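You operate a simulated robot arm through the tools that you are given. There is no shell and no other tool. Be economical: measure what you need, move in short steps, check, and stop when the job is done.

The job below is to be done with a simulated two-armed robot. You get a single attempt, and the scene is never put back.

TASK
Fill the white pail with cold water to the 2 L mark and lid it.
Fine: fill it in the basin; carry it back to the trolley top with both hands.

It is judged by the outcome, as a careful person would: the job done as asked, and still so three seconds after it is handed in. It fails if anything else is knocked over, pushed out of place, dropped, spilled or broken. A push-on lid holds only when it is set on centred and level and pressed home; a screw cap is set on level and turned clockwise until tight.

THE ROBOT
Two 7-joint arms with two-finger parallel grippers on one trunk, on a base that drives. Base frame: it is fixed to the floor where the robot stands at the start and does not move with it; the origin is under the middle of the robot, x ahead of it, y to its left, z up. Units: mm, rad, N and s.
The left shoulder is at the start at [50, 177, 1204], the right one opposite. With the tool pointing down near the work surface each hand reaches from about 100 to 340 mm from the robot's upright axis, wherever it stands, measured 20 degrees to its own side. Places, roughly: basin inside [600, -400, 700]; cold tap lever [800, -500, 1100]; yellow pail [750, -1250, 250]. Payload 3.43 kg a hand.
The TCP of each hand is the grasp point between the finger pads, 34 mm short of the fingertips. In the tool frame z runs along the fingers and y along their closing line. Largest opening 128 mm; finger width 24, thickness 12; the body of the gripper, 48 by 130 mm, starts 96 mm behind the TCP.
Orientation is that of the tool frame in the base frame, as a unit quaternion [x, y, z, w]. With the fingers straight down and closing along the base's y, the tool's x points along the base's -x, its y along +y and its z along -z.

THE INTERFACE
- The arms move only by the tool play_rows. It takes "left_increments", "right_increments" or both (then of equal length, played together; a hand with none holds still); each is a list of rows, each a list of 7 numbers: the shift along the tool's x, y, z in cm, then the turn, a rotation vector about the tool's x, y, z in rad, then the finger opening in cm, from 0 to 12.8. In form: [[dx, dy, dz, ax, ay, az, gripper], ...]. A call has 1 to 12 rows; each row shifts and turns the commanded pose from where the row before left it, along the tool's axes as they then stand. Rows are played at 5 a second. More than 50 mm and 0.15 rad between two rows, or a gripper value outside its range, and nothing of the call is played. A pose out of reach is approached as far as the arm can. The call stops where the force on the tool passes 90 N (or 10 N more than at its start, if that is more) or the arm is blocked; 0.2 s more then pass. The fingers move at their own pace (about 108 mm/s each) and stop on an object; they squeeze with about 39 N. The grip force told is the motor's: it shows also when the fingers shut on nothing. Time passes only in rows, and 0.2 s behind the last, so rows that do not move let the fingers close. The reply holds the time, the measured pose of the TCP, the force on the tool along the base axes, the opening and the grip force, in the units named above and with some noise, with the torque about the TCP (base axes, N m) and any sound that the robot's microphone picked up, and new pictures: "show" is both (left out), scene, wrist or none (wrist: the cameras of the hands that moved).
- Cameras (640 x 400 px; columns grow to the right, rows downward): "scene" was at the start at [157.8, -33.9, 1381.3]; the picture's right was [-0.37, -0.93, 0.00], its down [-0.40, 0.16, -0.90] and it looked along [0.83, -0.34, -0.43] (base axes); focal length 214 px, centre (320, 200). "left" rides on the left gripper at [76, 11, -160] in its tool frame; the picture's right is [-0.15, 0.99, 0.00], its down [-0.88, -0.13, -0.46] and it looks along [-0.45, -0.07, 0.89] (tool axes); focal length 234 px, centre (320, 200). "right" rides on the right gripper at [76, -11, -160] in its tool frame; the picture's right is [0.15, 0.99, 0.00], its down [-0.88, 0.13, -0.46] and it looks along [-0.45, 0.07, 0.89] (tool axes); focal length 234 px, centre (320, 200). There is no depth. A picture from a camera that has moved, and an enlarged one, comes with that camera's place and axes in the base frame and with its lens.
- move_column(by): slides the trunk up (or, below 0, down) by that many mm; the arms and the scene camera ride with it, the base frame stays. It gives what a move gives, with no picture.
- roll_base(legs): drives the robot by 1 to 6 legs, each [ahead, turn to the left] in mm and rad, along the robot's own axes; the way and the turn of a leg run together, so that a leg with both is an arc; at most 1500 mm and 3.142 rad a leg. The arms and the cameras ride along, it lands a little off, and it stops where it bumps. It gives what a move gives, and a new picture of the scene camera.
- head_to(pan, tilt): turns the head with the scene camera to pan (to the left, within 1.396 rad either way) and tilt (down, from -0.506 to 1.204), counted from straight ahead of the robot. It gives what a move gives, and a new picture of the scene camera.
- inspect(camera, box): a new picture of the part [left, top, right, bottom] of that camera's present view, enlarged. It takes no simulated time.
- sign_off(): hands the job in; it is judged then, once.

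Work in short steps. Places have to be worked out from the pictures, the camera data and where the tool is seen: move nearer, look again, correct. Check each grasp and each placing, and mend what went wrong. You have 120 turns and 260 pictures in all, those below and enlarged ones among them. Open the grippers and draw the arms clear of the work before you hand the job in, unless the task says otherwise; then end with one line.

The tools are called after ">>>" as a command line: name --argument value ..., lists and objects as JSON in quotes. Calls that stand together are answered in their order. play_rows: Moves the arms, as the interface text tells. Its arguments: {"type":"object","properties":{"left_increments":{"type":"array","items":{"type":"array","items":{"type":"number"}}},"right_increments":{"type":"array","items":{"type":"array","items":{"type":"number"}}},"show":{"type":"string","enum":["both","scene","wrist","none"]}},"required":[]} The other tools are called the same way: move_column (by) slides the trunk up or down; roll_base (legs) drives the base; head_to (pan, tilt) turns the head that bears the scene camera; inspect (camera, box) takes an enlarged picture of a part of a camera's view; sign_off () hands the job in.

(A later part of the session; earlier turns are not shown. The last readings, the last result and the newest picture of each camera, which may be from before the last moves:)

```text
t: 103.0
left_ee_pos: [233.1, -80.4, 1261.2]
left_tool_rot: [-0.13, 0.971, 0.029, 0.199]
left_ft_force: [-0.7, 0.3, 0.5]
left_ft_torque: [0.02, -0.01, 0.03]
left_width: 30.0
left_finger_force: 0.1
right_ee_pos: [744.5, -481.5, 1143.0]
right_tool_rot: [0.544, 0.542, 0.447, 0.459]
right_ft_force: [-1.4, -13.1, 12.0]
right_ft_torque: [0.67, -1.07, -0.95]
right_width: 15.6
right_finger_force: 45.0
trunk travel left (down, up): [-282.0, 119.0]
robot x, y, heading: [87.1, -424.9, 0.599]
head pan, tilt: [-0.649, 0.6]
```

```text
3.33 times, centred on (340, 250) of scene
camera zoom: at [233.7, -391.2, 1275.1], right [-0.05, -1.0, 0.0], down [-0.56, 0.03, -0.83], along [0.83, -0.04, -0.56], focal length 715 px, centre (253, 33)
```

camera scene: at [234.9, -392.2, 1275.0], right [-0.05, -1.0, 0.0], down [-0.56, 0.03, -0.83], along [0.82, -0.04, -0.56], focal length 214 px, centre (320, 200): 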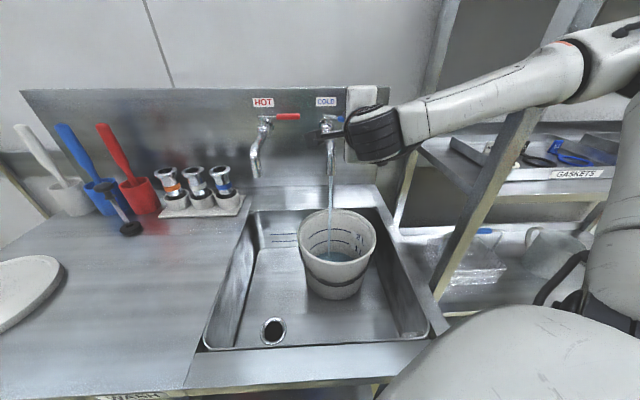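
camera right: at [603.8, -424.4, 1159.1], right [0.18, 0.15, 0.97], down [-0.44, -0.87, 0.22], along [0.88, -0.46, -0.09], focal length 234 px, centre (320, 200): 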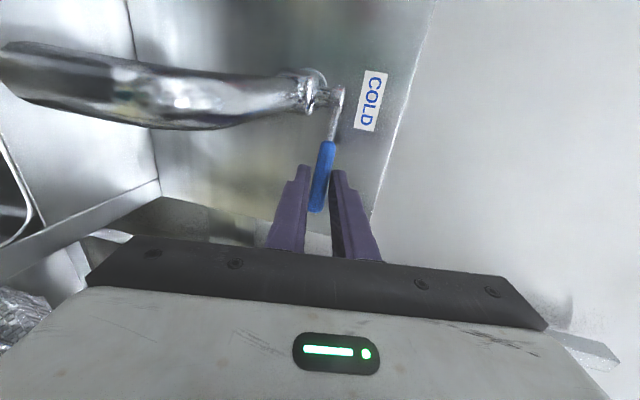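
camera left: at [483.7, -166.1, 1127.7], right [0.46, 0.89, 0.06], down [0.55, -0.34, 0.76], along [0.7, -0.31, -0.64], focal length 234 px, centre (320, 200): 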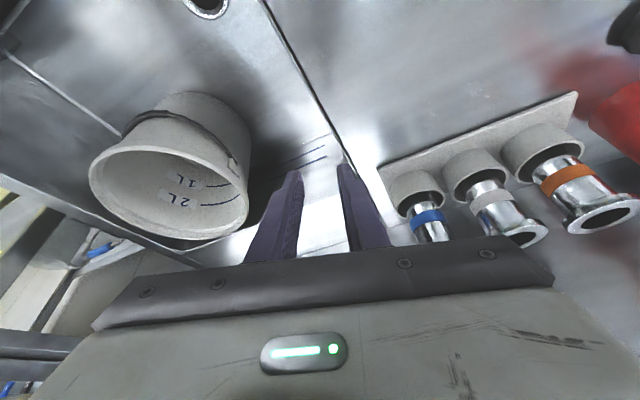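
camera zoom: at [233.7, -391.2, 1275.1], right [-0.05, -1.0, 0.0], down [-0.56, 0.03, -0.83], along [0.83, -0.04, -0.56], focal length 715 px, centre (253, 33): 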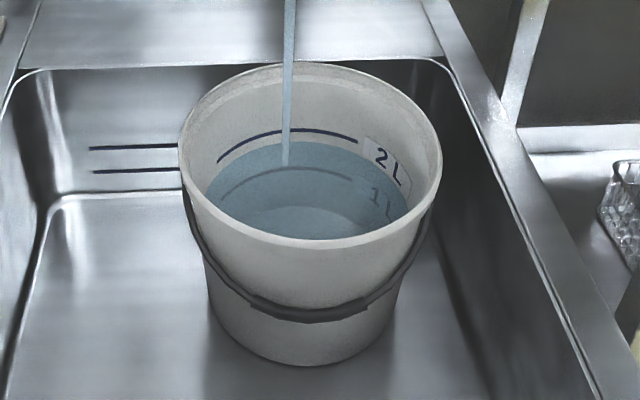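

Level is at row 142, with 2.9 s to go. I'll hold 1.4 s then look.

>>> play_rows --right_increments '[[0, 0, 0, 0, 0, 0, 0], [0, 0, 0, 0, 0, 0, 0], [0, 0, 0, 0, 0, 0, 0], [0, 0, 0, 0, 0, 0, 0], [0, 0, 0, 0, 0, 0, 0], [0, 0, 0, 0, 0, 0, 0]]' --show "none"

>>> inspect --camera "scene" --box '[300, 200, 380, 260]'

```text
t: 104.4
left_ee_pos: [234.1, -81.1, 1261.3]
left_tool_rot: [-0.13, 0.971, 0.029, 0.2]
left_ft_force: [0.8, 0.5, 0.6]
left_ft_torque: [-0.02, 0.02, -0.02]
left_width: 30.0
left_finger_force: 0.1
right_ee_pos: [744.1, -482.6, 1142.5]
right_tool_rot: [0.543, 0.542, 0.448, 0.459]
right_ft_force: [-1.6, -11.8, 12.3]
right_ft_torque: [0.67, -1.04, -0.92]
right_width: 15.1
right_finger_force: 45.4
trunk travel left (down, up): [-282.0, 119.0]
robot x, y, heading: [86.7, -425.6, 0.601]
head pan, tilt: [-0.649, 0.6]
```

```text
6.67 times, centred on (340, 230) of scene
camera zoom: at [233.6, -391.1, 1275.1], right [-0.05, -1.0, 0.0], down [-0.56, 0.03, -0.83], along [0.83, -0.04, -0.56], focal length 1430 px, centre (187, 0)
```

zoom: 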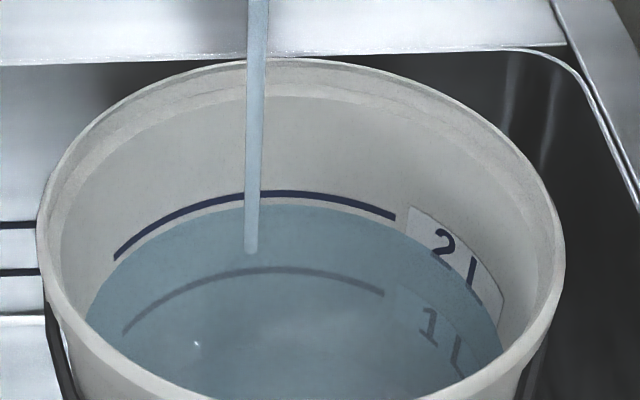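

Water edge is 11 px (at this zoom) below the 2 L line, about 1.3 s. I'll hold 0.8 s and then close the lever along the reverse arc.

>>> play_rows --right_increments '[[0, 0, 0, 0, 0, 0, 0], [0, 0, 0, 0, 0, 0, 0], [0, 0, 0, 0, 0, 0, 0], [0, 0, 0, 0, 0, 0, 0], [-1.05, 0.15, 0.72, 0, 0, 0, 0], [-0.85, 0.15, 0.85, 0, 0, 0, 0], [-0.7, 0.2, 1.03, 0, 0, 0, 0], [-0.55, 0.2, 1.1, 0, 0, 0, 0], [-0.3, 0.23, 1.25, 0, 0, 0, 0], [-0.1, 0.23, 1.25, 0, 0, 0, 0], [0, 0, 0, 0, 0, 0, 0]]' --show "both"

>>> inspect --camera "scene" --box '[300, 200, 380, 260]'

```text
t: 106.8
left_ee_pos: [229.8, -77.7, 1261.0]
left_tool_rot: [-0.13, 0.971, 0.028, 0.2]
left_ft_force: [-0.4, -0.3, -0.2]
left_ft_torque: [-0.01, 0.01, 0.02]
left_width: 30.0
left_finger_force: 0.0
right_ee_pos: [803.0, -513.0, 1141.6]
right_tool_rot: [0.542, 0.546, 0.447, 0.456]
right_ft_force: [-34.0, 6.9, -3.4]
right_ft_torque: [1.08, -0.69, -0.13]
right_width: 16.2
right_finger_force: 45.0
trunk travel left (down, up): [-282.0, 119.0]
robot x, y, heading: [88.1, -425.7, 0.595]
head pan, tilt: [-0.649, 0.6]
camera scene: at [231.0, -388.7, 1275.2], right [-0.05, -1.0, 0.0], down [-0.56, 0.03, -0.83], along [0.83, -0.04, -0.56], focal length 214 px, centre (320, 200)
camera right: at [643.7, -436.7, 1158.7], right [0.18, 0.16, 0.97], down [-0.43, -0.88, 0.22], along [0.89, -0.46, -0.09], focal length 234 px, centre (320, 200)
```

scene: 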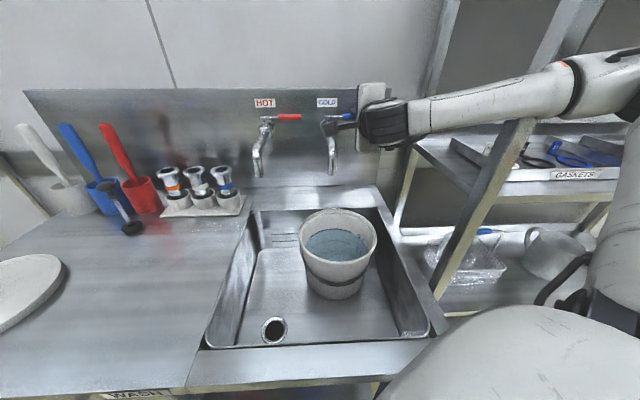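
right: 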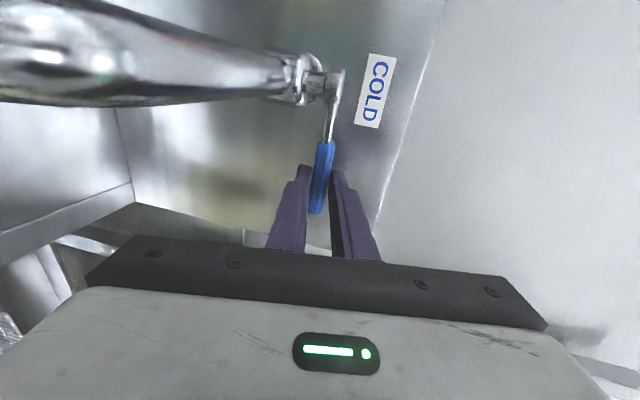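

```text
6.67 times, centred on (340, 230) of scene
camera zoom: at [231.0, -388.7, 1275.2], right [-0.05, -1.0, 0.0], down [-0.56, 0.03, -0.83], along [0.83, -0.04, -0.56], focal length 1430 px, centre (187, 0)
```

zoom: 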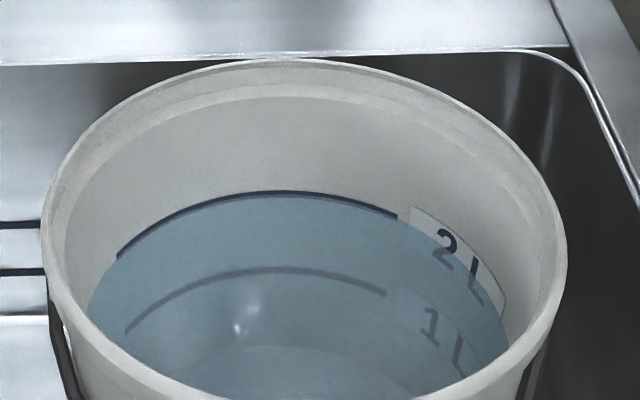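

The water sits exactly on the 2 L line and the flow is off, with the lever back at its stop. I'll release the lever and withdraw, turning the hand back toward tool-down.

>>> play_rows --right_increments '[[0, 0, 0, 0, 0, 0, 5], [0, 0, 0, 0, 0, 0, 5], [0, 0, -4.1, 0, 0, 0, 5], [0, 0, -4.1, 0, 0, 0, 5], [0, 0, -4.1, 0, 0, 0, 5], [0, 0, -4.1, 0, 0, 0, 5], [0, 0, -2, 0, 0, 0, 5], [0, 0, 0, 0, 0, -0.14, 5], [0, 0, 0, 0, 0, -0.14, 5], [0, 0, 0, 0, 0, -0.14, 5], [0, 0, 0, 0, 0, -0.14, 5], [0, 0, 0, 0, 0, -0.14, 5]]' --show "none"

>>> play_rows --right_increments '[[0, 0, 0, 0, 0, -0.145, 5], [0, 0, 0, 0, 0, -0.145, 5], [0, 0, 0, 0, 0, -0.145, 5], [0, 0, 0, 0, 0, -0.145, 5], [0, 0, 0, 0, 0, -0.145, 5], [0, 0, 0, 0, 0, -0.145, 5], [0, 0, 0, 0, 0.145, 0, 5], [0, 0, 0, 0, 0.145, 0, 5], [0, 0, 0, 0, 0.145, 0, 5], [0, 0, 0, 0, 0.145, 0, 5], [0, 0, 0, 0, 0.145, 0, 5], [0, 0, 0, 0, 0.145, 0, 5]]' --show "scene"

```text
t: 109.4
left_ee_pos: [234.4, -78.7, 1260.8]
left_tool_rot: [-0.13, 0.971, 0.028, 0.197]
left_ft_force: [-0.4, 0.4, -0.1]
left_ft_torque: [-0.04, 0.0, -0.03]
left_width: 29.9
left_finger_force: 0.2
right_ee_pos: [654.5, -496.7, 1195.4]
right_tool_rot: [0.323, 0.699, 0.261, 0.582]
right_ft_force: [-0.5, -0.9, 0.2]
right_ft_torque: [0.02, 0.0, -0.01]
right_width: 50.3
right_finger_force: 0.1
right hand out of reach, approached as far as the arm can: row 6, 7
trunk travel left (down, up): [-282.0, 119.0]
robot x, y, heading: [85.5, -425.2, 0.601]
head pan, tilt: [-0.649, 0.6]
```

```text
t: 112.0
left_ee_pos: [234.5, -78.2, 1261.4]
left_tool_rot: [-0.13, 0.971, 0.028, 0.197]
left_ft_force: [0.4, -0.3, -1.1]
left_ft_torque: [0.0, 0.0, 0.01]
left_width: 29.8
left_finger_force: 0.0
right_ee_pos: [655.5, -497.3, 1195.8]
right_tool_rot: [0.001, 0.967, -0.006, 0.254]
right_ft_force: [0.1, 0.0, 0.6]
right_ft_torque: [0.01, 0.03, 0.03]
right_width: 50.0
right_finger_force: 0.1
trunk travel left (down, up): [-282.0, 119.0]
robot x, y, heading: [87.1, -426.7, 0.601]
head pan, tilt: [-0.649, 0.6]
camera scene: at [235.7, -389.2, 1274.6], right [-0.05, -1.0, 0.0], down [-0.56, 0.03, -0.82], along [0.82, -0.04, -0.57], focal length 214 px, centre (320, 200)
```

scene: 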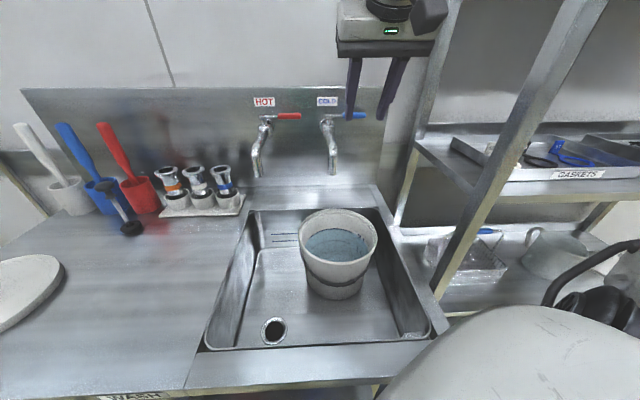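

Now I'll draw the right hand back toward the robot's centre line so the turn doesn't sweep it toward the rack.

>>> play_rows --right_increments '[[1.76, 2.8, -1.97, 0, 0, 0, 5], [1.76, 2.8, -1.97, 0, 0, 0, 5], [1.76, 2.8, -1.97, 0, 0, 0, 5], [1.76, 2.8, -1.97, 0, 0, 0, 5], [1.76, 2.8, -1.97, 0, 0, 0, 5], [1.76, 2.8, -1.97, 0, 0, 0, 5], [1.76, 2.8, -1.97, 0, 0, 0, 5]]' --show "none"

```text
t: 113.6
left_ee_pos: [232.6, -78.9, 1261.7]
left_tool_rot: [-0.129, 0.972, 0.028, 0.196]
left_ft_force: [-0.1, -0.3, -0.2]
left_ft_torque: [0.01, -0.02, -0.03]
left_width: 29.9
left_finger_force: 0.1
right_ee_pos: [511.9, -367.8, 1229.5]
right_tool_rot: [0.004, 0.967, -0.006, 0.256]
right_ft_force: [-0.1, 0.4, 0.4]
right_ft_torque: [0.02, 0.0, 0.02]
right_width: 50.0
right_finger_force: 0.0
right hand out of reach, approached as far as the arm can: row 5, 6, 7
trunk travel left (down, up): [-282.0, 119.0]
robot x, y, heading: [87.3, -420.5, 0.597]
head pan, tilt: [-0.649, 0.6]
```

Safe radius. I'll turn the base back to face the basin and centre the head.

>>> roll_base --legs '[[0, -0.6]]'

>>> head_to --pan 0.0 --tilt 0.75

```text
t: 115.7
left_ee_pos: [402.8, -222.4, 1261.1]
left_tool_rot: [0.162, 0.966, -0.031, 0.197]
left_ft_force: [-0.2, -0.7, -0.1]
left_ft_torque: [-0.02, 0.01, 0.0]
left_width: 30.1
left_finger_force: 0.0
right_ee_pos: [472.2, -616.2, 1227.7]
right_tool_rot: [0.286, 0.924, -0.081, 0.242]
right_ft_force: [0.0, 0.8, -0.4]
right_ft_torque: [0.0, 0.0, 0.01]
right_width: 49.9
right_finger_force: 0.0
trunk travel left (down, up): [-282.0, 119.0]
robot x, y, heading: [89.1, -421.7, 0.005]
head pan, tilt: [-0.649, 0.6]
camera scene: at [230.1, -477.7, 1274.7], right [-0.6, -0.8, 0.0], down [-0.45, 0.34, -0.82], along [0.66, -0.49, -0.57], focal length 214 px, centre (320, 200)
```

scene: 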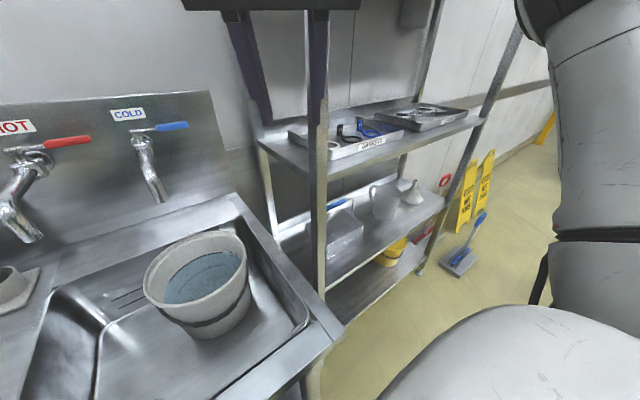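

```text
t: 116.7
left_ee_pos: [403.5, -221.5, 1260.2]
left_tool_rot: [0.161, 0.967, -0.031, 0.197]
left_ft_force: [-0.7, 0.3, 0.7]
left_ft_torque: [0.0, 0.02, -0.02]
left_width: 30.2
left_finger_force: 0.0
right_ee_pos: [472.7, -616.0, 1228.3]
right_tool_rot: [0.286, 0.924, -0.081, 0.243]
right_ft_force: [-0.2, -0.6, 0.1]
right_ft_torque: [-0.02, 0.02, 0.0]
right_width: 49.8
right_finger_force: 0.1
trunk travel left (down, up): [-282.0, 119.0]
robot x, y, heading: [84.7, -428.0, 0.002]
head pan, tilt: [0.0, 0.75]
camera scene: at [242.3, -424.2, 1261.9], right [0.01, -1.0, 0.0], down [-0.68, 0.0, -0.73], along [0.73, 0.0, -0.68], focal length 214 px, centre (320, 200)
```

scene: 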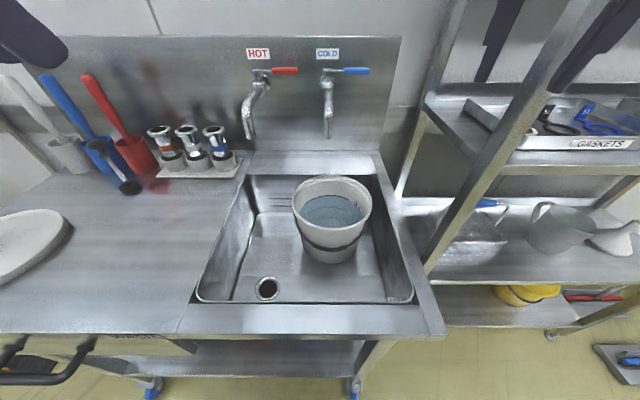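

The pail stands at centre (617, -451) with no spill. I'll bring both hands above their diametral rim points: left to the known pose, right 22° in front of its lug, leaned forward more for reach.

>>> play_rows --left_increments '[[-3.17, -0.72, 2.74, 0, 0, 0, 5], [-3.17, -0.72, 2.74, 0, 0, 0, 5], [-3.17, -0.72, 2.74, 0, 0, 0, 5], [-3.17, -0.72, 2.74, 0, 0, 0, 5], [-3.17, -0.72, 2.74, 0, 0, 0, 5], [-3.17, -0.72, 2.74, 0, 0, 0, 5], [-3.17, -0.72, 2.74, 0, 0, 0, 5]]' --right_increments '[[0, 0, 0, -0.0515, 0, -0.0915, 5], [0, 0, 0, -0.0515, 0, -0.0915, 5], [-0.69, 2.32, 1.72, 0, 0, 0, 5], [-0.69, 2.32, 1.72, 0, 0, 0, 5], [-0.69, 2.32, 1.72, 0, 0, 0, 5], [-0.69, 2.32, 1.72, 0, 0, 0, 5], [-0.69, 2.32, 1.72, 0, 0, 0, 5]]' --show "scene"

```text
t: 118.3
left_ee_pos: [653.3, -360.3, 1169.7]
left_tool_rot: [0.16, 0.967, -0.03, 0.197]
left_ft_force: [0.4, 0.1, -0.8]
left_ft_torque: [0.0, -0.01, -0.05]
left_width: 49.8
left_finger_force: 0.0
right_ee_pos: [557.2, -597.4, 1158.0]
right_tool_rot: [0.188, 0.949, -0.055, 0.248]
right_ft_force: [-1.1, -0.4, 1.0]
right_ft_torque: [0.0, -0.01, -0.02]
right_width: 50.2
right_finger_force: 0.2
right hand out of reach, approached as far as the arm can: row 4, 5, 6, 7
trunk travel left (down, up): [-282.0, 119.0]
robot x, y, heading: [89.5, -424.6, 0.002]
head pan, tilt: [0.0, 0.75]
camera scene: at [243.4, -424.7, 1261.6], right [0.01, -1.0, 0.0], down [-0.68, 0.0, -0.73], along [0.73, 0.0, -0.68], focal length 214 px, centre (320, 200)
```

scene: 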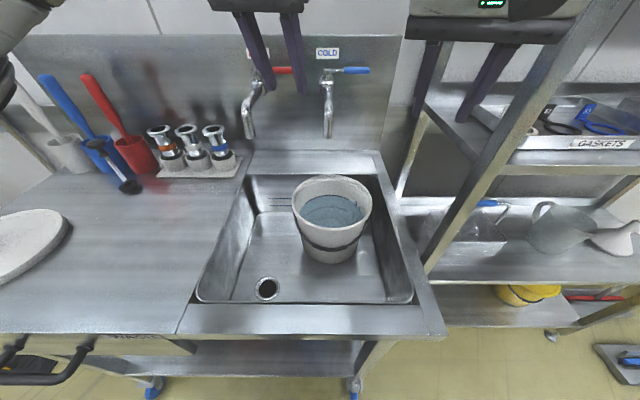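

The right arm can't come inward with that yaw, though it did with yaw 0. I'll look closely at the lugs to decide on a grip straight across at ±y.

>>> inspect --camera "scene" --box '[280, 160, 390, 270]'

>>> inspect --camera "left" --box '[0, 0, 400, 250]'

>>> inspect --camera "right" --box '[240, 0, 640, 250]'

```text
3.64 times, centred on (335, 215) of scene
camera zoom: at [243.4, -424.7, 1261.6], right [0.01, -1.0, 0.0], down [-0.68, 0.0, -0.73], along [0.73, 0.0, -0.68], focal length 780 px, centre (266, 146)
```

zoom: 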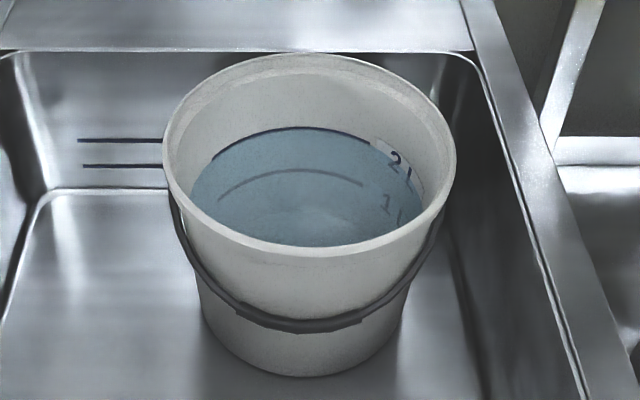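

```text
1.60 times, centred on (200, 125) of left
camera zoom: at [532.3, -305.7, 1286.7], right [0.45, 0.89, 0.06], down [0.56, -0.33, 0.76], along [0.7, -0.31, -0.64], focal length 375 px, centre (512, 320)
```

zoom: 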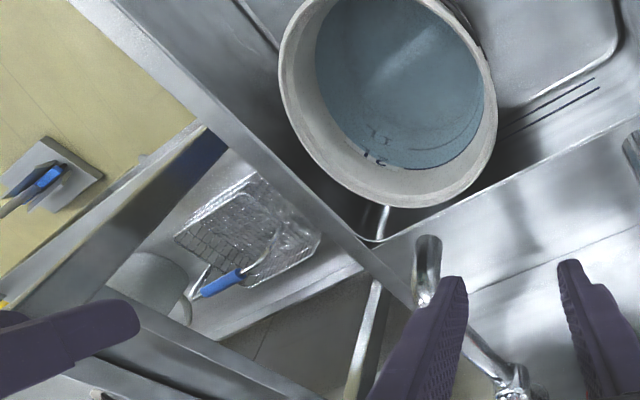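

```text
1.60 times, centred on (440, 125) of right
camera zoom: at [419.9, -551.9, 1259.9], right [0.26, 0.96, -0.08], down [0.56, -0.08, 0.83], along [0.79, -0.26, -0.56], focal length 375 px, centre (128, 320)
```

zoom: 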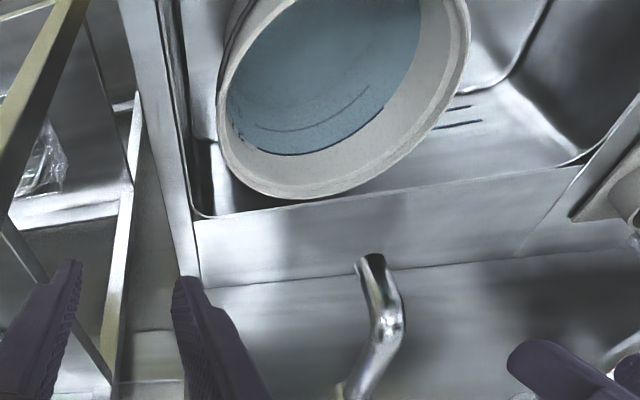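

I'll grip both sides about 18 mm behind the lugs instead, with small mirrored yaws that both arms find comfortable. Hands move to the hover points (635, -362) and (635, -540).

>>> play_rows --left_increments '[[0, 0, 0, -0.051, 0, -0.12, 6], [0.8, -0.28, -0.34, 0, 0, 0, 6], [0.79, -0.27, -0.33, 0, 0, 0, 6], [0, 0, 0, 0, 0, 0, 6], [0, 0, 0, 0, 0, 0, 6], [0, 0, 0, 0, 0, 0, 6], [0, 0, 0, 0, 0, 0, 6], [0, 0, 0, 0, 0, 0, 6]]' --right_increments '[[0, 0, 0, -0.0735, 0, -0.13, 6], [0, 0, 0, -0.0735, 0, -0.13, 6], [0, 0, 0, -0.0735, 0, -0.13, 6], [0, 0, 0, -0.0735, 0, -0.13, 6], [-2.75, 1.35, 1.09, 0, 0, 0, 6], [-2.75, 1.35, 1.09, 0, 0, 0, 6], [-2.75, 1.35, 1.09, 0, 0, 0, 6], [0, 0, 0, 0, 0, 0, 6]]' --show "scene"

```text
t: 120.1
left_ee_pos: [635.1, -361.1, 1170.2]
left_tool_rot: [0.098, 0.975, -0.018, 0.199]
left_ft_force: [0.4, -0.1, -0.9]
left_ft_torque: [-0.01, 0.01, -0.01]
left_width: 59.7
left_finger_force: 0.0
right_ee_pos: [615.7, -555.0, 1166.3]
right_tool_rot: [-0.097, 0.963, 0.022, 0.252]
right_ft_force: [0.8, -0.4, -0.2]
right_ft_torque: [-0.03, 0.01, -0.01]
right_width: 60.5
right_finger_force: 0.1
right hand out of reach, approached as far as the arm can: row 7
trunk travel left (down, up): [-282.0, 119.0]
robot x, y, heading: [85.3, -422.9, 0.002]
head pan, tilt: [0.0, 0.75]
camera scene: at [243.1, -424.4, 1261.7], right [0.01, -1.0, 0.0], down [-0.68, 0.0, -0.73], along [0.73, 0.0, -0.68], focal length 214 px, centre (320, 200)
```

scene: 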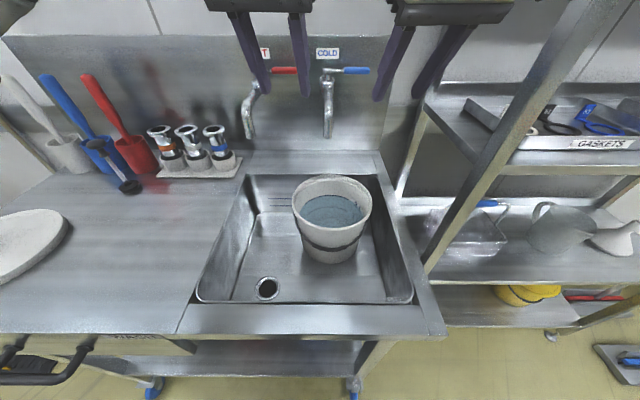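

Close to position. I'll lower the trunk 200 mm, bringing the fingers just above the rim.

>>> move_column --by -200

>>> play_rows --left_increments '[[0, 0, 0, 0, 0, 0, 6], [0, 0, 0, 0, 0, 0, 6], [0, 0, 0, 0, 0, 0, 6]]' --right_increments '[[-0.4, 0.4, 0.4, 0, -0.08, 0, 6], [-0.5, 0.5, 0.6, 0, -0.08, 0, 6], [-0.4, 0.5, 0.6, 0, 0, 0, 6]]' --show "both"

```text
t: 122.3
left_ee_pos: [633.0, -361.5, 970.5]
left_tool_rot: [0.098, 0.975, -0.019, 0.2]
left_ft_force: [0.3, -0.2, -0.5]
left_ft_torque: [0.01, -0.02, 0.0]
left_width: 60.1
left_finger_force: 0.1
right_ee_pos: [615.0, -554.6, 967.4]
right_tool_rot: [-0.099, 0.963, 0.023, 0.251]
right_ft_force: [0.9, -0.1, -0.1]
right_ft_torque: [0.0, -0.01, 0.0]
right_width: 59.8
right_finger_force: 0.0
trunk travel left (down, up): [-82.0, 319.0]
robot x, y, heading: [86.5, -428.0, 0.004]
head pan, tilt: [0.0, 0.75]
```

```text
t: 123.1
left_ee_pos: [634.1, -360.9, 971.2]
left_tool_rot: [0.097, 0.975, -0.02, 0.199]
left_ft_force: [0.0, 0.4, 0.0]
left_ft_torque: [-0.04, 0.0, -0.01]
left_width: 60.0
left_finger_force: 0.1
right_ee_pos: [631.4, -537.9, 961.0]
right_tool_rot: [-0.096, 0.939, 0.031, 0.328]
right_ft_force: [-0.3, 0.1, 0.8]
right_ft_torque: [0.01, -0.05, -0.02]
right_width: 59.9
right_finger_force: 0.0
trunk travel left (down, up): [-82.0, 319.0]
robot x, y, heading: [85.7, -425.2, 0.007]
head pan, tilt: [0.0, 0.75]
camera scene: at [242.2, -424.1, 1061.8], right [0.01, -1.0, 0.0], down [-0.68, 0.0, -0.73], along [0.73, 0.0, -0.68], focal length 214 px, centre (320, 200)
camera right: at [478.0, -579.8, 1039.3], right [-0.31, 0.95, -0.1], down [0.37, 0.21, 0.9], along [0.87, 0.24, -0.42], focal length 234 px, centre (320, 200)
camera left: at [506.0, -322.8, 1087.9], right [0.33, 0.94, 0.06], down [0.59, -0.26, 0.76], along [0.74, -0.21, -0.64], focal length 234 px, centre (320, 200)
```

scene: 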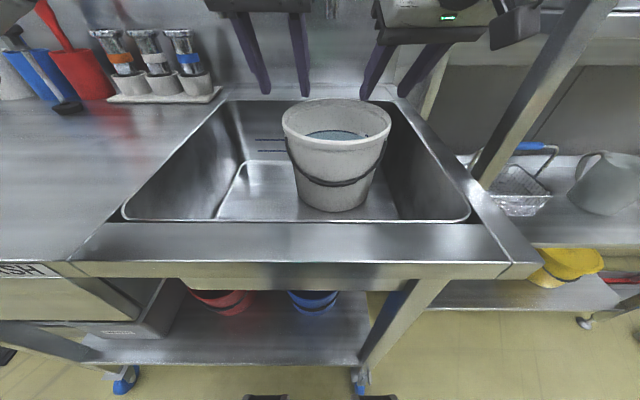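
right: 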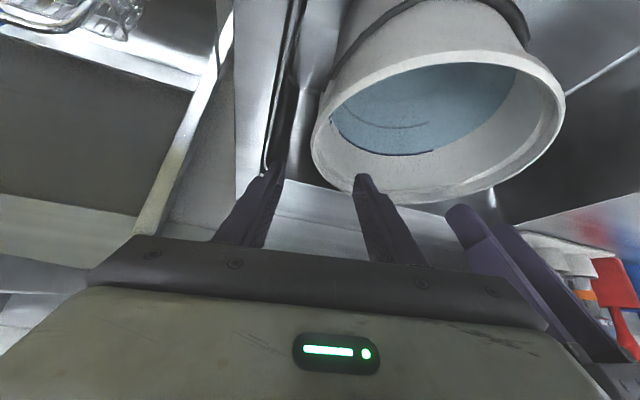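
left: 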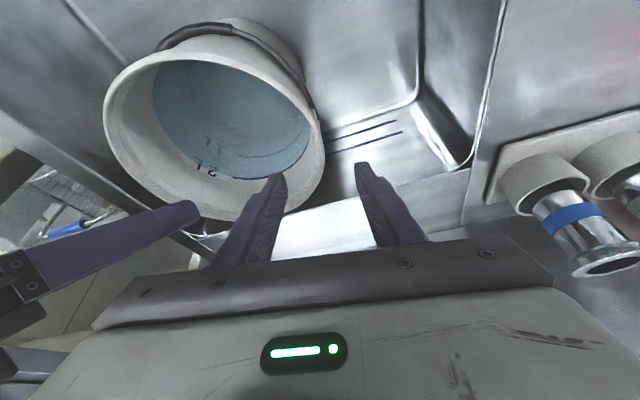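

Both rim points project between the fingers as planned. I'll descend to grip depth with slightly narrower openings.

>>> play_rows --left_increments '[[0.75, 0, 1.78, 0, 0, 0, 4.5], [0.75, 0, 1.78, 0, 0, 0, 4.5], [0.75, 0, 1.78, 0, 0, 0, 4.5], [0, 0, 0, 0, 0, 0, 4.5]]' --right_increments '[[0.93, -0.09, 1.31, 0, 0, 0, 4.5], [0.93, -0.09, 1.31, 0, 0, 0, 4.5], [0.93, -0.09, 1.31, 0, 0, 0, 4.5], [0, 0, 0, 0, 0, 0, 4.5]]' --show "both"

```text
t: 124.1
left_ee_pos: [634.9, -361.4, 914.4]
left_tool_rot: [0.098, 0.975, -0.019, 0.199]
left_ft_force: [-0.1, -0.8, -0.5]
left_ft_torque: [-0.02, 0.0, 0.01]
left_width: 45.1
left_finger_force: 0.0
right_ee_pos: [634.4, -539.4, 913.0]
right_tool_rot: [-0.097, 0.939, 0.031, 0.328]
right_ft_force: [1.0, 0.8, 0.5]
right_ft_torque: [-0.01, -0.04, 0.01]
right_width: 44.9
right_finger_force: 0.0
trunk travel left (down, up): [-82.0, 319.0]
robot x, y, heading: [85.3, -422.8, 0.004]
head pan, tilt: [0.0, 0.75]
camera scene: at [242.3, -424.1, 1061.8], right [0.01, -1.0, 0.0], down [-0.68, 0.0, -0.73], along [0.73, 0.0, -0.68], focal length 214 px, centre (320, 200)
camera right: at [481.2, -581.8, 990.6], right [-0.31, 0.95, -0.1], down [0.37, 0.21, 0.9], along [0.87, 0.24, -0.42], focal length 234 px, centre (320, 200)
camera left: at [506.7, -322.8, 1030.4], right [0.33, 0.94, 0.06], down [0.59, -0.26, 0.76], along [0.74, -0.21, -0.64], focal length 234 px, centre (320, 200)
```

scene: 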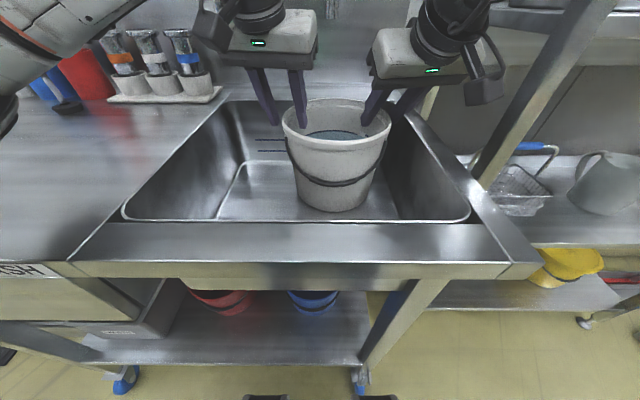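
right: 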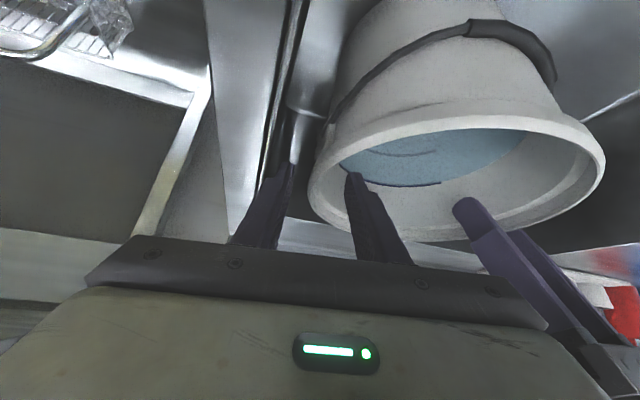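
left: 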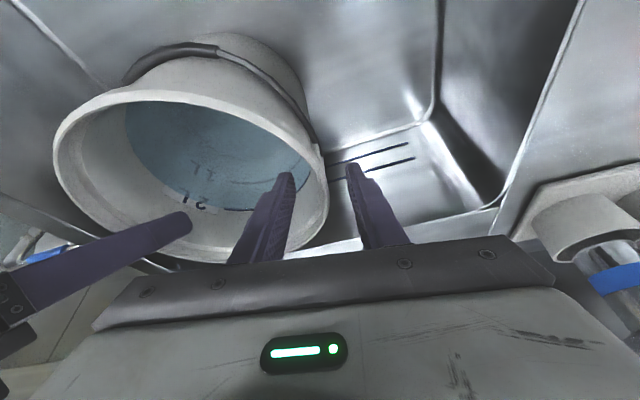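

Fingers straddle the rim on both sides. I'll close both.

>>> play_rows --left_increments '[[0, 0, 0, 0, 0, 0, 2], [0, 0, 0, 0, 0, 0, 0], [0, 0, 0, 0, 0, 0, 0], [0, 0, 0, 0, 0, 0, 0]]' --right_increments '[[0, 0, 0, 0, 0, 0, 2], [0, 0, 0, 0, 0, 0, 0], [0, 0, 0, 0, 0, 0, 0], [0, 0, 0, 0, 0, 0, 0]]' --show "wrist"

```text
t: 125.1
left_ee_pos: [633.6, -360.0, 912.7]
left_tool_rot: [0.097, 0.975, -0.017, 0.199]
left_ft_force: [-5.6, 13.7, 0.0]
left_ft_torque: [-0.77, -0.18, -0.99]
left_width: 11.6
left_finger_force: 39.1
right_ee_pos: [635.0, -541.8, 911.5]
right_tool_rot: [-0.094, 0.94, 0.029, 0.327]
right_ft_force: [5.3, -15.4, 1.2]
right_ft_torque: [0.83, 0.45, -0.5]
right_width: 8.4
right_finger_force: 38.9
trunk travel left (down, up): [-82.0, 319.0]
robot x, y, heading: [91.2, -426.1, 0.009]
head pan, tilt: [0.0, 0.75]
camera right: at [481.7, -583.0, 990.8], right [-0.31, 0.95, -0.1], down [0.37, 0.21, 0.9], along [0.88, 0.24, -0.42], focal length 234 px, centre (320, 200)
camera left: at [506.7, -322.3, 1030.9], right [0.33, 0.94, 0.06], down [0.59, -0.26, 0.76], along [0.74, -0.21, -0.64], focal length 234 px, centre (320, 200)
```

right: 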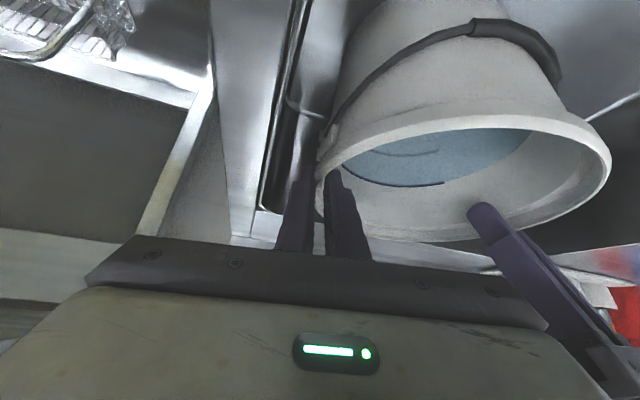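
left: 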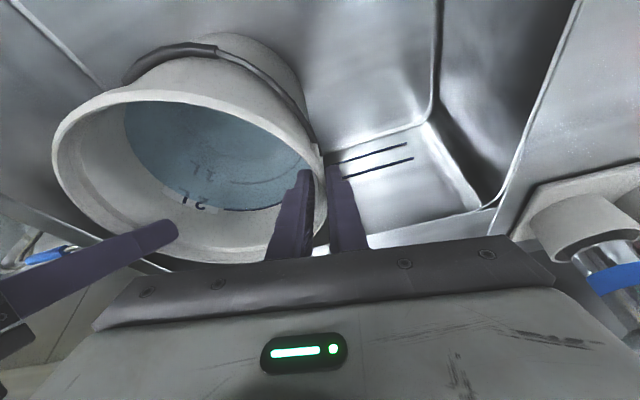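

Firm grips with little side load. I'll lift 40 mm with the trunk, staying below the spout, and check the pail.

>>> move_column --by 20

>>> move_column --by 25

>>> inspect --camera "scene" --box '[200, 60, 480, 260]'

```text
t: 125.7
left_ee_pos: [634.5, -360.1, 931.5]
left_tool_rot: [0.096, 0.976, -0.017, 0.196]
left_ft_force: [-9.0, 17.6, -11.7]
left_ft_torque: [-0.7, 0.09, -0.88]
left_width: 11.6
left_finger_force: 39.1
right_ee_pos: [636.3, -541.0, 930.6]
right_tool_rot: [-0.095, 0.941, 0.028, 0.325]
right_ft_force: [8.4, -17.1, -9.2]
right_ft_torque: [0.93, -0.35, -0.63]
right_width: 8.3
right_finger_force: 39.3
trunk travel left (down, up): [-102.0, 299.0]
robot x, y, heading: [86.5, -424.2, 0.004]
head pan, tilt: [0.0, 0.75]
```

```text
t: 126.4
left_ee_pos: [635.0, -360.1, 955.4]
left_tool_rot: [0.097, 0.976, -0.016, 0.196]
left_ft_force: [-8.7, 16.8, -12.5]
left_ft_torque: [-0.64, 0.28, -0.92]
left_width: 11.3
left_finger_force: 38.8
right_ee_pos: [635.3, -541.2, 956.3]
right_tool_rot: [-0.095, 0.941, 0.029, 0.324]
right_ft_force: [9.0, -18.3, -9.7]
right_ft_torque: [1.0, -0.46, -0.63]
right_width: 8.3
right_finger_force: 39.0
trunk travel left (down, up): [-127.0, 274.0]
robot x, y, heading: [90.3, -424.6, 0.007]
head pan, tilt: [0.0, 0.75]
```

```text
2.00 times, centred on (340, 160) of scene
camera zoom: at [244.0, -424.2, 1106.5], right [0.01, -1.0, 0.0], down [-0.68, 0.0, -0.73], along [0.73, 0.0, -0.68], focal length 429 px, centre (280, 280)
```

zoom: 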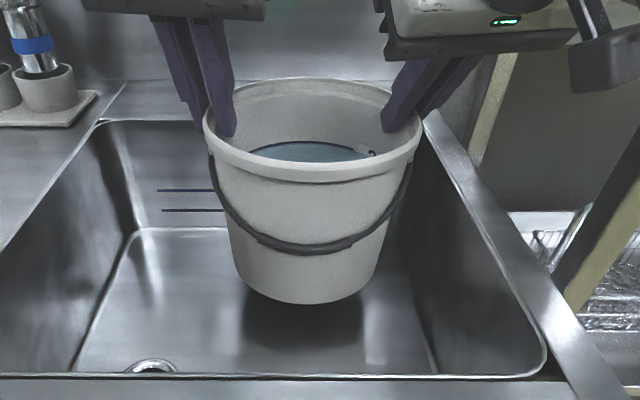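

The pail hangs level and dry (22 N shared). I'll back the base 115 mm to clear the spout.

>>> roll_base --legs '[[-112, 0]]'

>>> move_column --by 130

>>> head_to --pan 0.0 --tilt 0.8

```text
t: 127.6
left_ee_pos: [522.8, -361.0, 956.5]
left_tool_rot: [0.097, 0.976, -0.015, 0.196]
left_ft_force: [-9.9, 18.9, -12.6]
left_ft_torque: [-0.64, 0.29, -0.95]
left_width: 11.2
left_finger_force: 38.8
right_ee_pos: [522.8, -542.1, 955.1]
right_tool_rot: [-0.094, 0.94, 0.029, 0.325]
right_ft_force: [7.8, -17.7, -8.9]
right_ft_torque: [0.98, -0.44, -0.66]
right_width: 8.7
right_finger_force: 38.9
trunk travel left (down, up): [-127.0, 274.0]
robot x, y, heading: [-26.0, -427.7, 0.003]
head pan, tilt: [0.0, 0.75]
camera scene: at [132.0, -425.0, 1106.6], right [0.0, -1.0, 0.0], down [-0.68, 0.0, -0.73], along [0.73, 0.0, -0.68], focal length 214 px, centre (320, 200)
```

scene: 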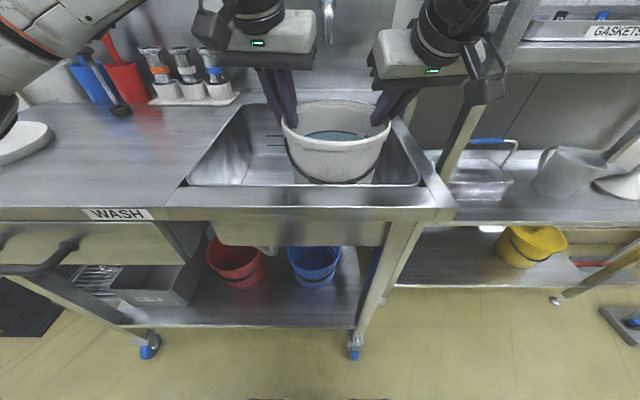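

```text
t: 129.2
left_ee_pos: [523.7, -360.9, 1085.5]
left_tool_rot: [0.097, 0.976, -0.016, 0.195]
left_ft_force: [-7.8, 2.0, -11.6]
left_ft_torque: [-0.98, -0.01, -1.05]
left_width: 11.4
left_finger_force: 39.4
right_ee_pos: [526.1, -542.3, 1084.0]
right_tool_rot: [-0.094, 0.941, 0.028, 0.325]
right_ft_force: [7.7, -1.6, -9.7]
right_ft_torque: [1.24, -0.2, -0.4]
right_width: 8.2
right_finger_force: 39.0
trunk travel left (down, up): [-257.0, 144.0]
robot x, y, heading: [-23.3, -426.6, 0.005]
head pan, tilt: [0.0, 0.75]
```

```text
t: 129.8
left_ee_pos: [523.4, -360.8, 1086.4]
left_tool_rot: [0.098, 0.976, -0.016, 0.196]
left_ft_force: [-8.0, 1.8, -11.7]
left_ft_torque: [-0.91, 0.09, -1.07]
left_width: 11.1
left_finger_force: 38.7
right_ee_pos: [525.2, -542.5, 1085.5]
right_tool_rot: [-0.094, 0.941, 0.028, 0.325]
right_ft_force: [8.7, -1.2, -8.5]
right_ft_torque: [1.2, -0.31, -0.4]
right_width: 8.3
right_finger_force: 39.1
trunk travel left (down, up): [-257.0, 144.0]
robot x, y, heading: [-25.8, -423.5, 0.004]
head pan, tilt: [0.0, 0.799]
camera scene: at [130.3, -425.0, 1232.5], right [0.0, -1.0, 0.0], down [-0.72, 0.0, -0.7], along [0.7, 0.0, -0.72], focal length 214 px, centre (320, 200)
```

scene: 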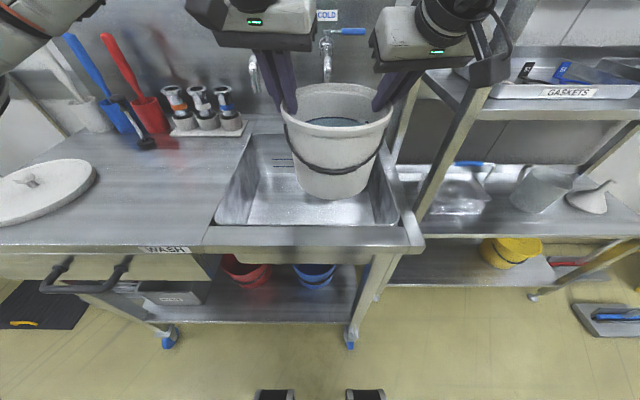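

Clear above the basin lip by 40 mm and level. I'll raise a little more, then back off well before turning so the swing stays away from the lid and brushes.

>>> move_column --by 40

>>> roll_base --legs '[[-225, 0]]'

>>> roll_base --legs '[[0, 1.571]]'

```text
t: 130.7
left_ee_pos: [524.0, -360.7, 1126.9]
left_tool_rot: [0.098, 0.976, -0.016, 0.195]
left_ft_force: [-8.0, 2.6, -13.5]
left_ft_torque: [-0.87, 0.21, -1.09]
left_width: 11.4
left_finger_force: 38.8
right_ee_pos: [525.6, -543.6, 1125.0]
right_tool_rot: [-0.094, 0.941, 0.028, 0.325]
right_ft_force: [8.6, -3.3, -8.9]
right_ft_torque: [1.22, -0.42, -0.45]
right_width: 8.5
right_finger_force: 38.7
trunk travel left (down, up): [-297.0, 104.0]
robot x, y, heading: [-22.2, -423.5, 0.004]
head pan, tilt: [0.0, 0.799]
```

```text
t: 132.4
left_ee_pos: [296.0, -362.6, 1127.6]
left_tool_rot: [0.098, 0.976, -0.016, 0.196]
left_ft_force: [-9.1, 3.5, -11.7]
left_ft_torque: [-0.92, 0.14, -1.05]
left_width: 11.1
left_finger_force: 38.9
right_ee_pos: [297.4, -543.7, 1126.9]
right_tool_rot: [-0.095, 0.94, 0.028, 0.326]
right_ft_force: [8.6, -3.1, -8.3]
right_ft_torque: [1.21, -0.25, -0.41]
right_width: 8.2
right_finger_force: 38.5
trunk travel left (down, up): [-297.0, 104.0]
robot x, y, heading: [-251.8, -429.4, 0.002]
head pan, tilt: [0.0, 0.799]
camera scene: at [-96.7, -426.0, 1272.6], right [0.01, -1.0, 0.0], down [-0.72, 0.0, -0.7], along [0.7, 0.0, -0.72], focal length 214 px, centre (320, 200)
```

scene: 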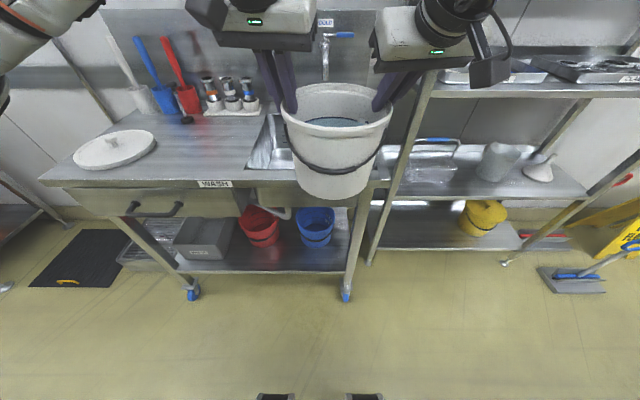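

```text
t: 136.6
left_ee_pos: [-310.2, 122.3, 1126.7]
left_tool_rot: [-0.616, 0.762, 0.126, 0.151]
left_ft_force: [-5.8, -7.5, -12.3]
left_ft_torque: [-0.19, -0.82, -1.06]
left_width: 11.0
left_finger_force: 39.0
right_ee_pos: [-130.0, 122.3, 1125.1]
right_tool_rot: [0.729, -0.603, -0.247, -0.21]
right_ft_force: [3.7, 7.8, -9.0]
right_ft_torque: [0.37, 1.17, -0.43]
right_width: 8.2
right_finger_force: 39.0
trunk travel left (down, up): [-297.0, 104.0]
robot x, y, heading: [-250.7, -428.0, 1.567]
head pan, tilt: [0.0, 0.799]
camera scene: at [-247.9, -274.1, 1272.5], right [1.0, 0.0, 0.0], down [0.0, -0.72, -0.7], along [0.0, 0.7, -0.72], focal length 214 px, centre (320, 200)
```

scene: 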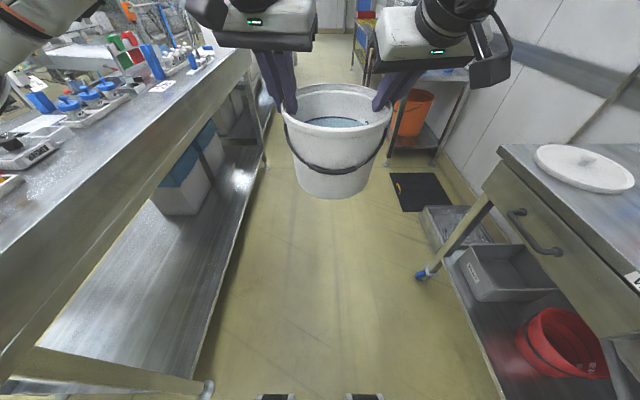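

Clear aisle ahead, with the left island bench edge at about x -730. I'll drive along to the trolley's middle, then turn back to face it.

>>> roll_base --legs '[[420, 0], [0, -1.568]]'

```text
t: 143.0
left_ee_pos: [300.8, 48.2, 1126.0]
left_tool_rot: [0.106, 0.975, -0.017, 0.195]
left_ft_force: [-7.9, 4.9, -12.1]
left_ft_torque: [-0.87, 0.1, -0.93]
left_width: 10.9
left_finger_force: 38.6
right_ee_pos: [299.8, -134.8, 1124.7]
right_tool_rot: [-0.086, 0.942, 0.025, 0.325]
right_ft_force: [8.0, -5.1, -8.0]
right_ft_torque: [1.18, -0.29, -0.42]
right_width: 8.1
right_finger_force: 39.0
trunk travel left (down, up): [-297.0, 104.0]
robot x, y, heading: [-249.0, -8.0, -0.009]
head pan, tilt: [0.0, 0.799]
camera scene: at [-92.3, -10.3, 1272.5], right [-0.01, -1.0, 0.0], down [-0.72, 0.01, -0.7], along [0.7, -0.01, -0.72], focal length 214 px, centre (320, 200)
```

scene: 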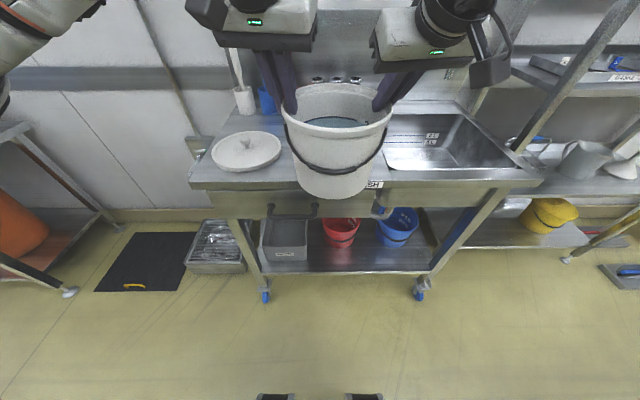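

Pail centre is at (282, -43). I'll drive 185 mm ahead to put it over its place on the trolley.

>>> roll_base --legs '[[185, 0.009]]'

>>> move_column --by -65

>>> inspect --camera "scene" --box '[160, 40, 480, 300]'

```text
t: 144.5
left_ee_pos: [485.2, 50.3, 1125.2]
left_tool_rot: [0.102, 0.976, -0.016, 0.194]
left_ft_force: [-4.8, -0.2, -11.8]
left_ft_torque: [-0.98, -0.29, -0.95]
left_width: 10.9
left_finger_force: 38.7
right_ee_pos: [485.7, -130.8, 1124.3]
right_tool_rot: [-0.09, 0.941, 0.027, 0.324]
right_ft_force: [6.4, 1.0, -9.7]
right_ft_torque: [1.06, 0.12, -0.21]
right_width: 7.8
right_finger_force: 39.3
trunk travel left (down, up): [-297.0, 104.0]
robot x, y, heading: [-65.0, -7.1, -0.003]
head pan, tilt: [0.0, 0.799]
camera scene: at [91.9, -10.0, 1272.4], right [0.0, -1.0, 0.0], down [-0.72, 0.0, -0.7], along [0.7, 0.0, -0.72], focal length 214 px, centre (320, 200)
```

scene: 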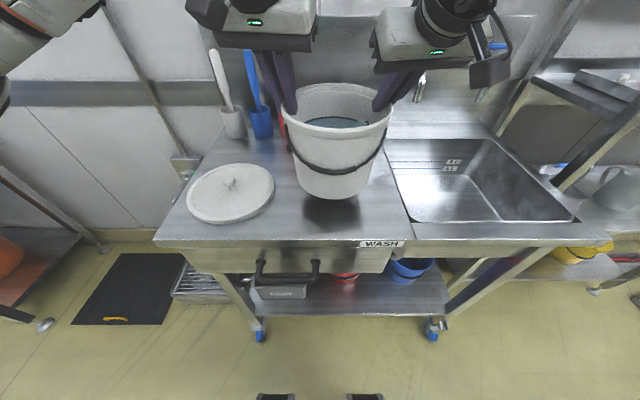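

```text
t: 145.6
left_ee_pos: [483.5, 51.3, 1068.9]
left_tool_rot: [0.1, 0.974, -0.019, 0.204]
left_ft_force: [13.9, 3.1, 29.3]
left_ft_torque: [-0.8, -0.21, -1.03]
left_width: 10.9
left_finger_force: 39.4
right_ee_pos: [485.9, -130.5, 1069.1]
right_tool_rot: [-0.09, 0.938, 0.029, 0.334]
right_ft_force: [14.1, -5.7, 21.6]
right_ft_torque: [1.05, -0.36, 0.85]
right_width: 8.1
right_finger_force: 39.2
trunk travel left (down, up): [-232.0, 169.0]
robot x, y, heading: [-62.5, -7.3, -0.004]
head pan, tilt: [0.0, 0.799]
```

```text
1.54 times, centred on (320, 170) of scene
camera zoom: at [88.5, -10.2, 1209.2], right [0.0, -1.0, 0.0], down [-0.72, 0.0, -0.7], along [0.7, 0.0, -0.72], focal length 330 px, centre (320, 246)
```

zoom: 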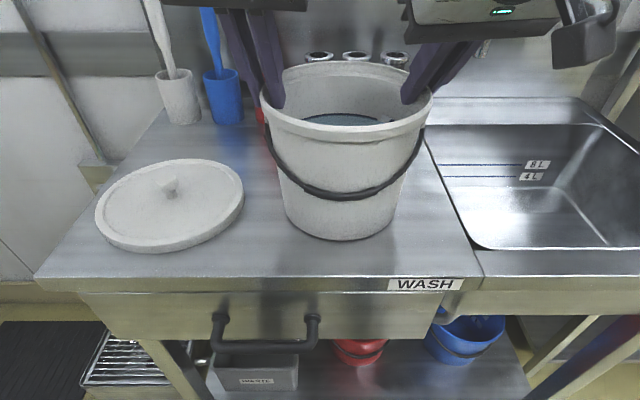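

Contact came at TCP z 1069, about 24 mm higher than expected, so the pail may have slid or tilted in the grips. I'll look from the hand cameras before releasing.

>>> inspect --camera "left" --box '[0, 0, 640, 400]'

>>> inspect --camera "right" --box '[0, 0, 640, 400]'

>>> inspect --camera "scene" --box '[270, 60, 400, 210]'

```text
1.00 times, centred on (320, 200) of left (not enlarged: the box is as wide or as high as the picture)
camera zoom: at [355.8, 90.2, 1185.5], right [0.33, 0.94, 0.06], down [0.58, -0.26, 0.77], along [0.74, -0.22, -0.63], focal length 234 px, centre (320, 200)
```

zoom: 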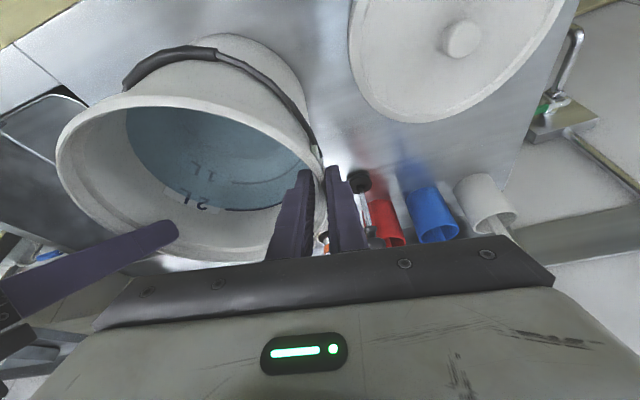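

```text
1.00 times, centred on (320, 200) of right (not enlarged: the box is as wide or as high as the picture)
camera zoom: at [330.5, -171.3, 1144.8], right [-0.3, 0.95, -0.1], down [0.36, 0.21, 0.91], along [0.88, 0.23, -0.41], focal length 234 px, centre (320, 200)
```

zoom: 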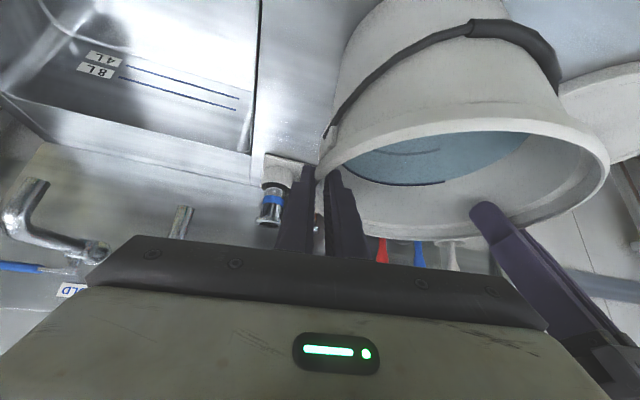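

```text
2.67 times, centred on (335, 135) of scene
camera zoom: at [88.5, -10.2, 1209.2], right [0.0, -1.0, 0.0], down [-0.72, 0.0, -0.7], along [0.7, 0.0, -0.72], focal length 572 px, centre (280, 373)
```

zoom: 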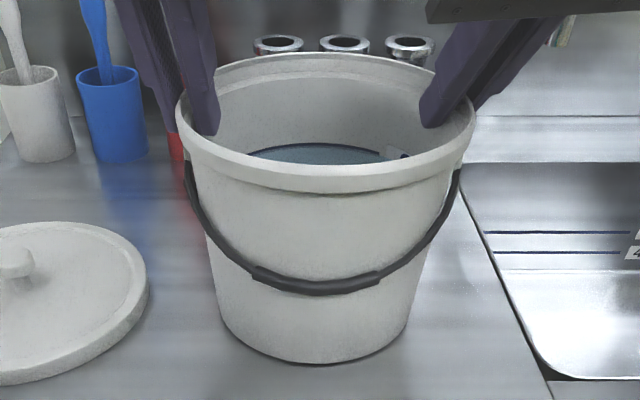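

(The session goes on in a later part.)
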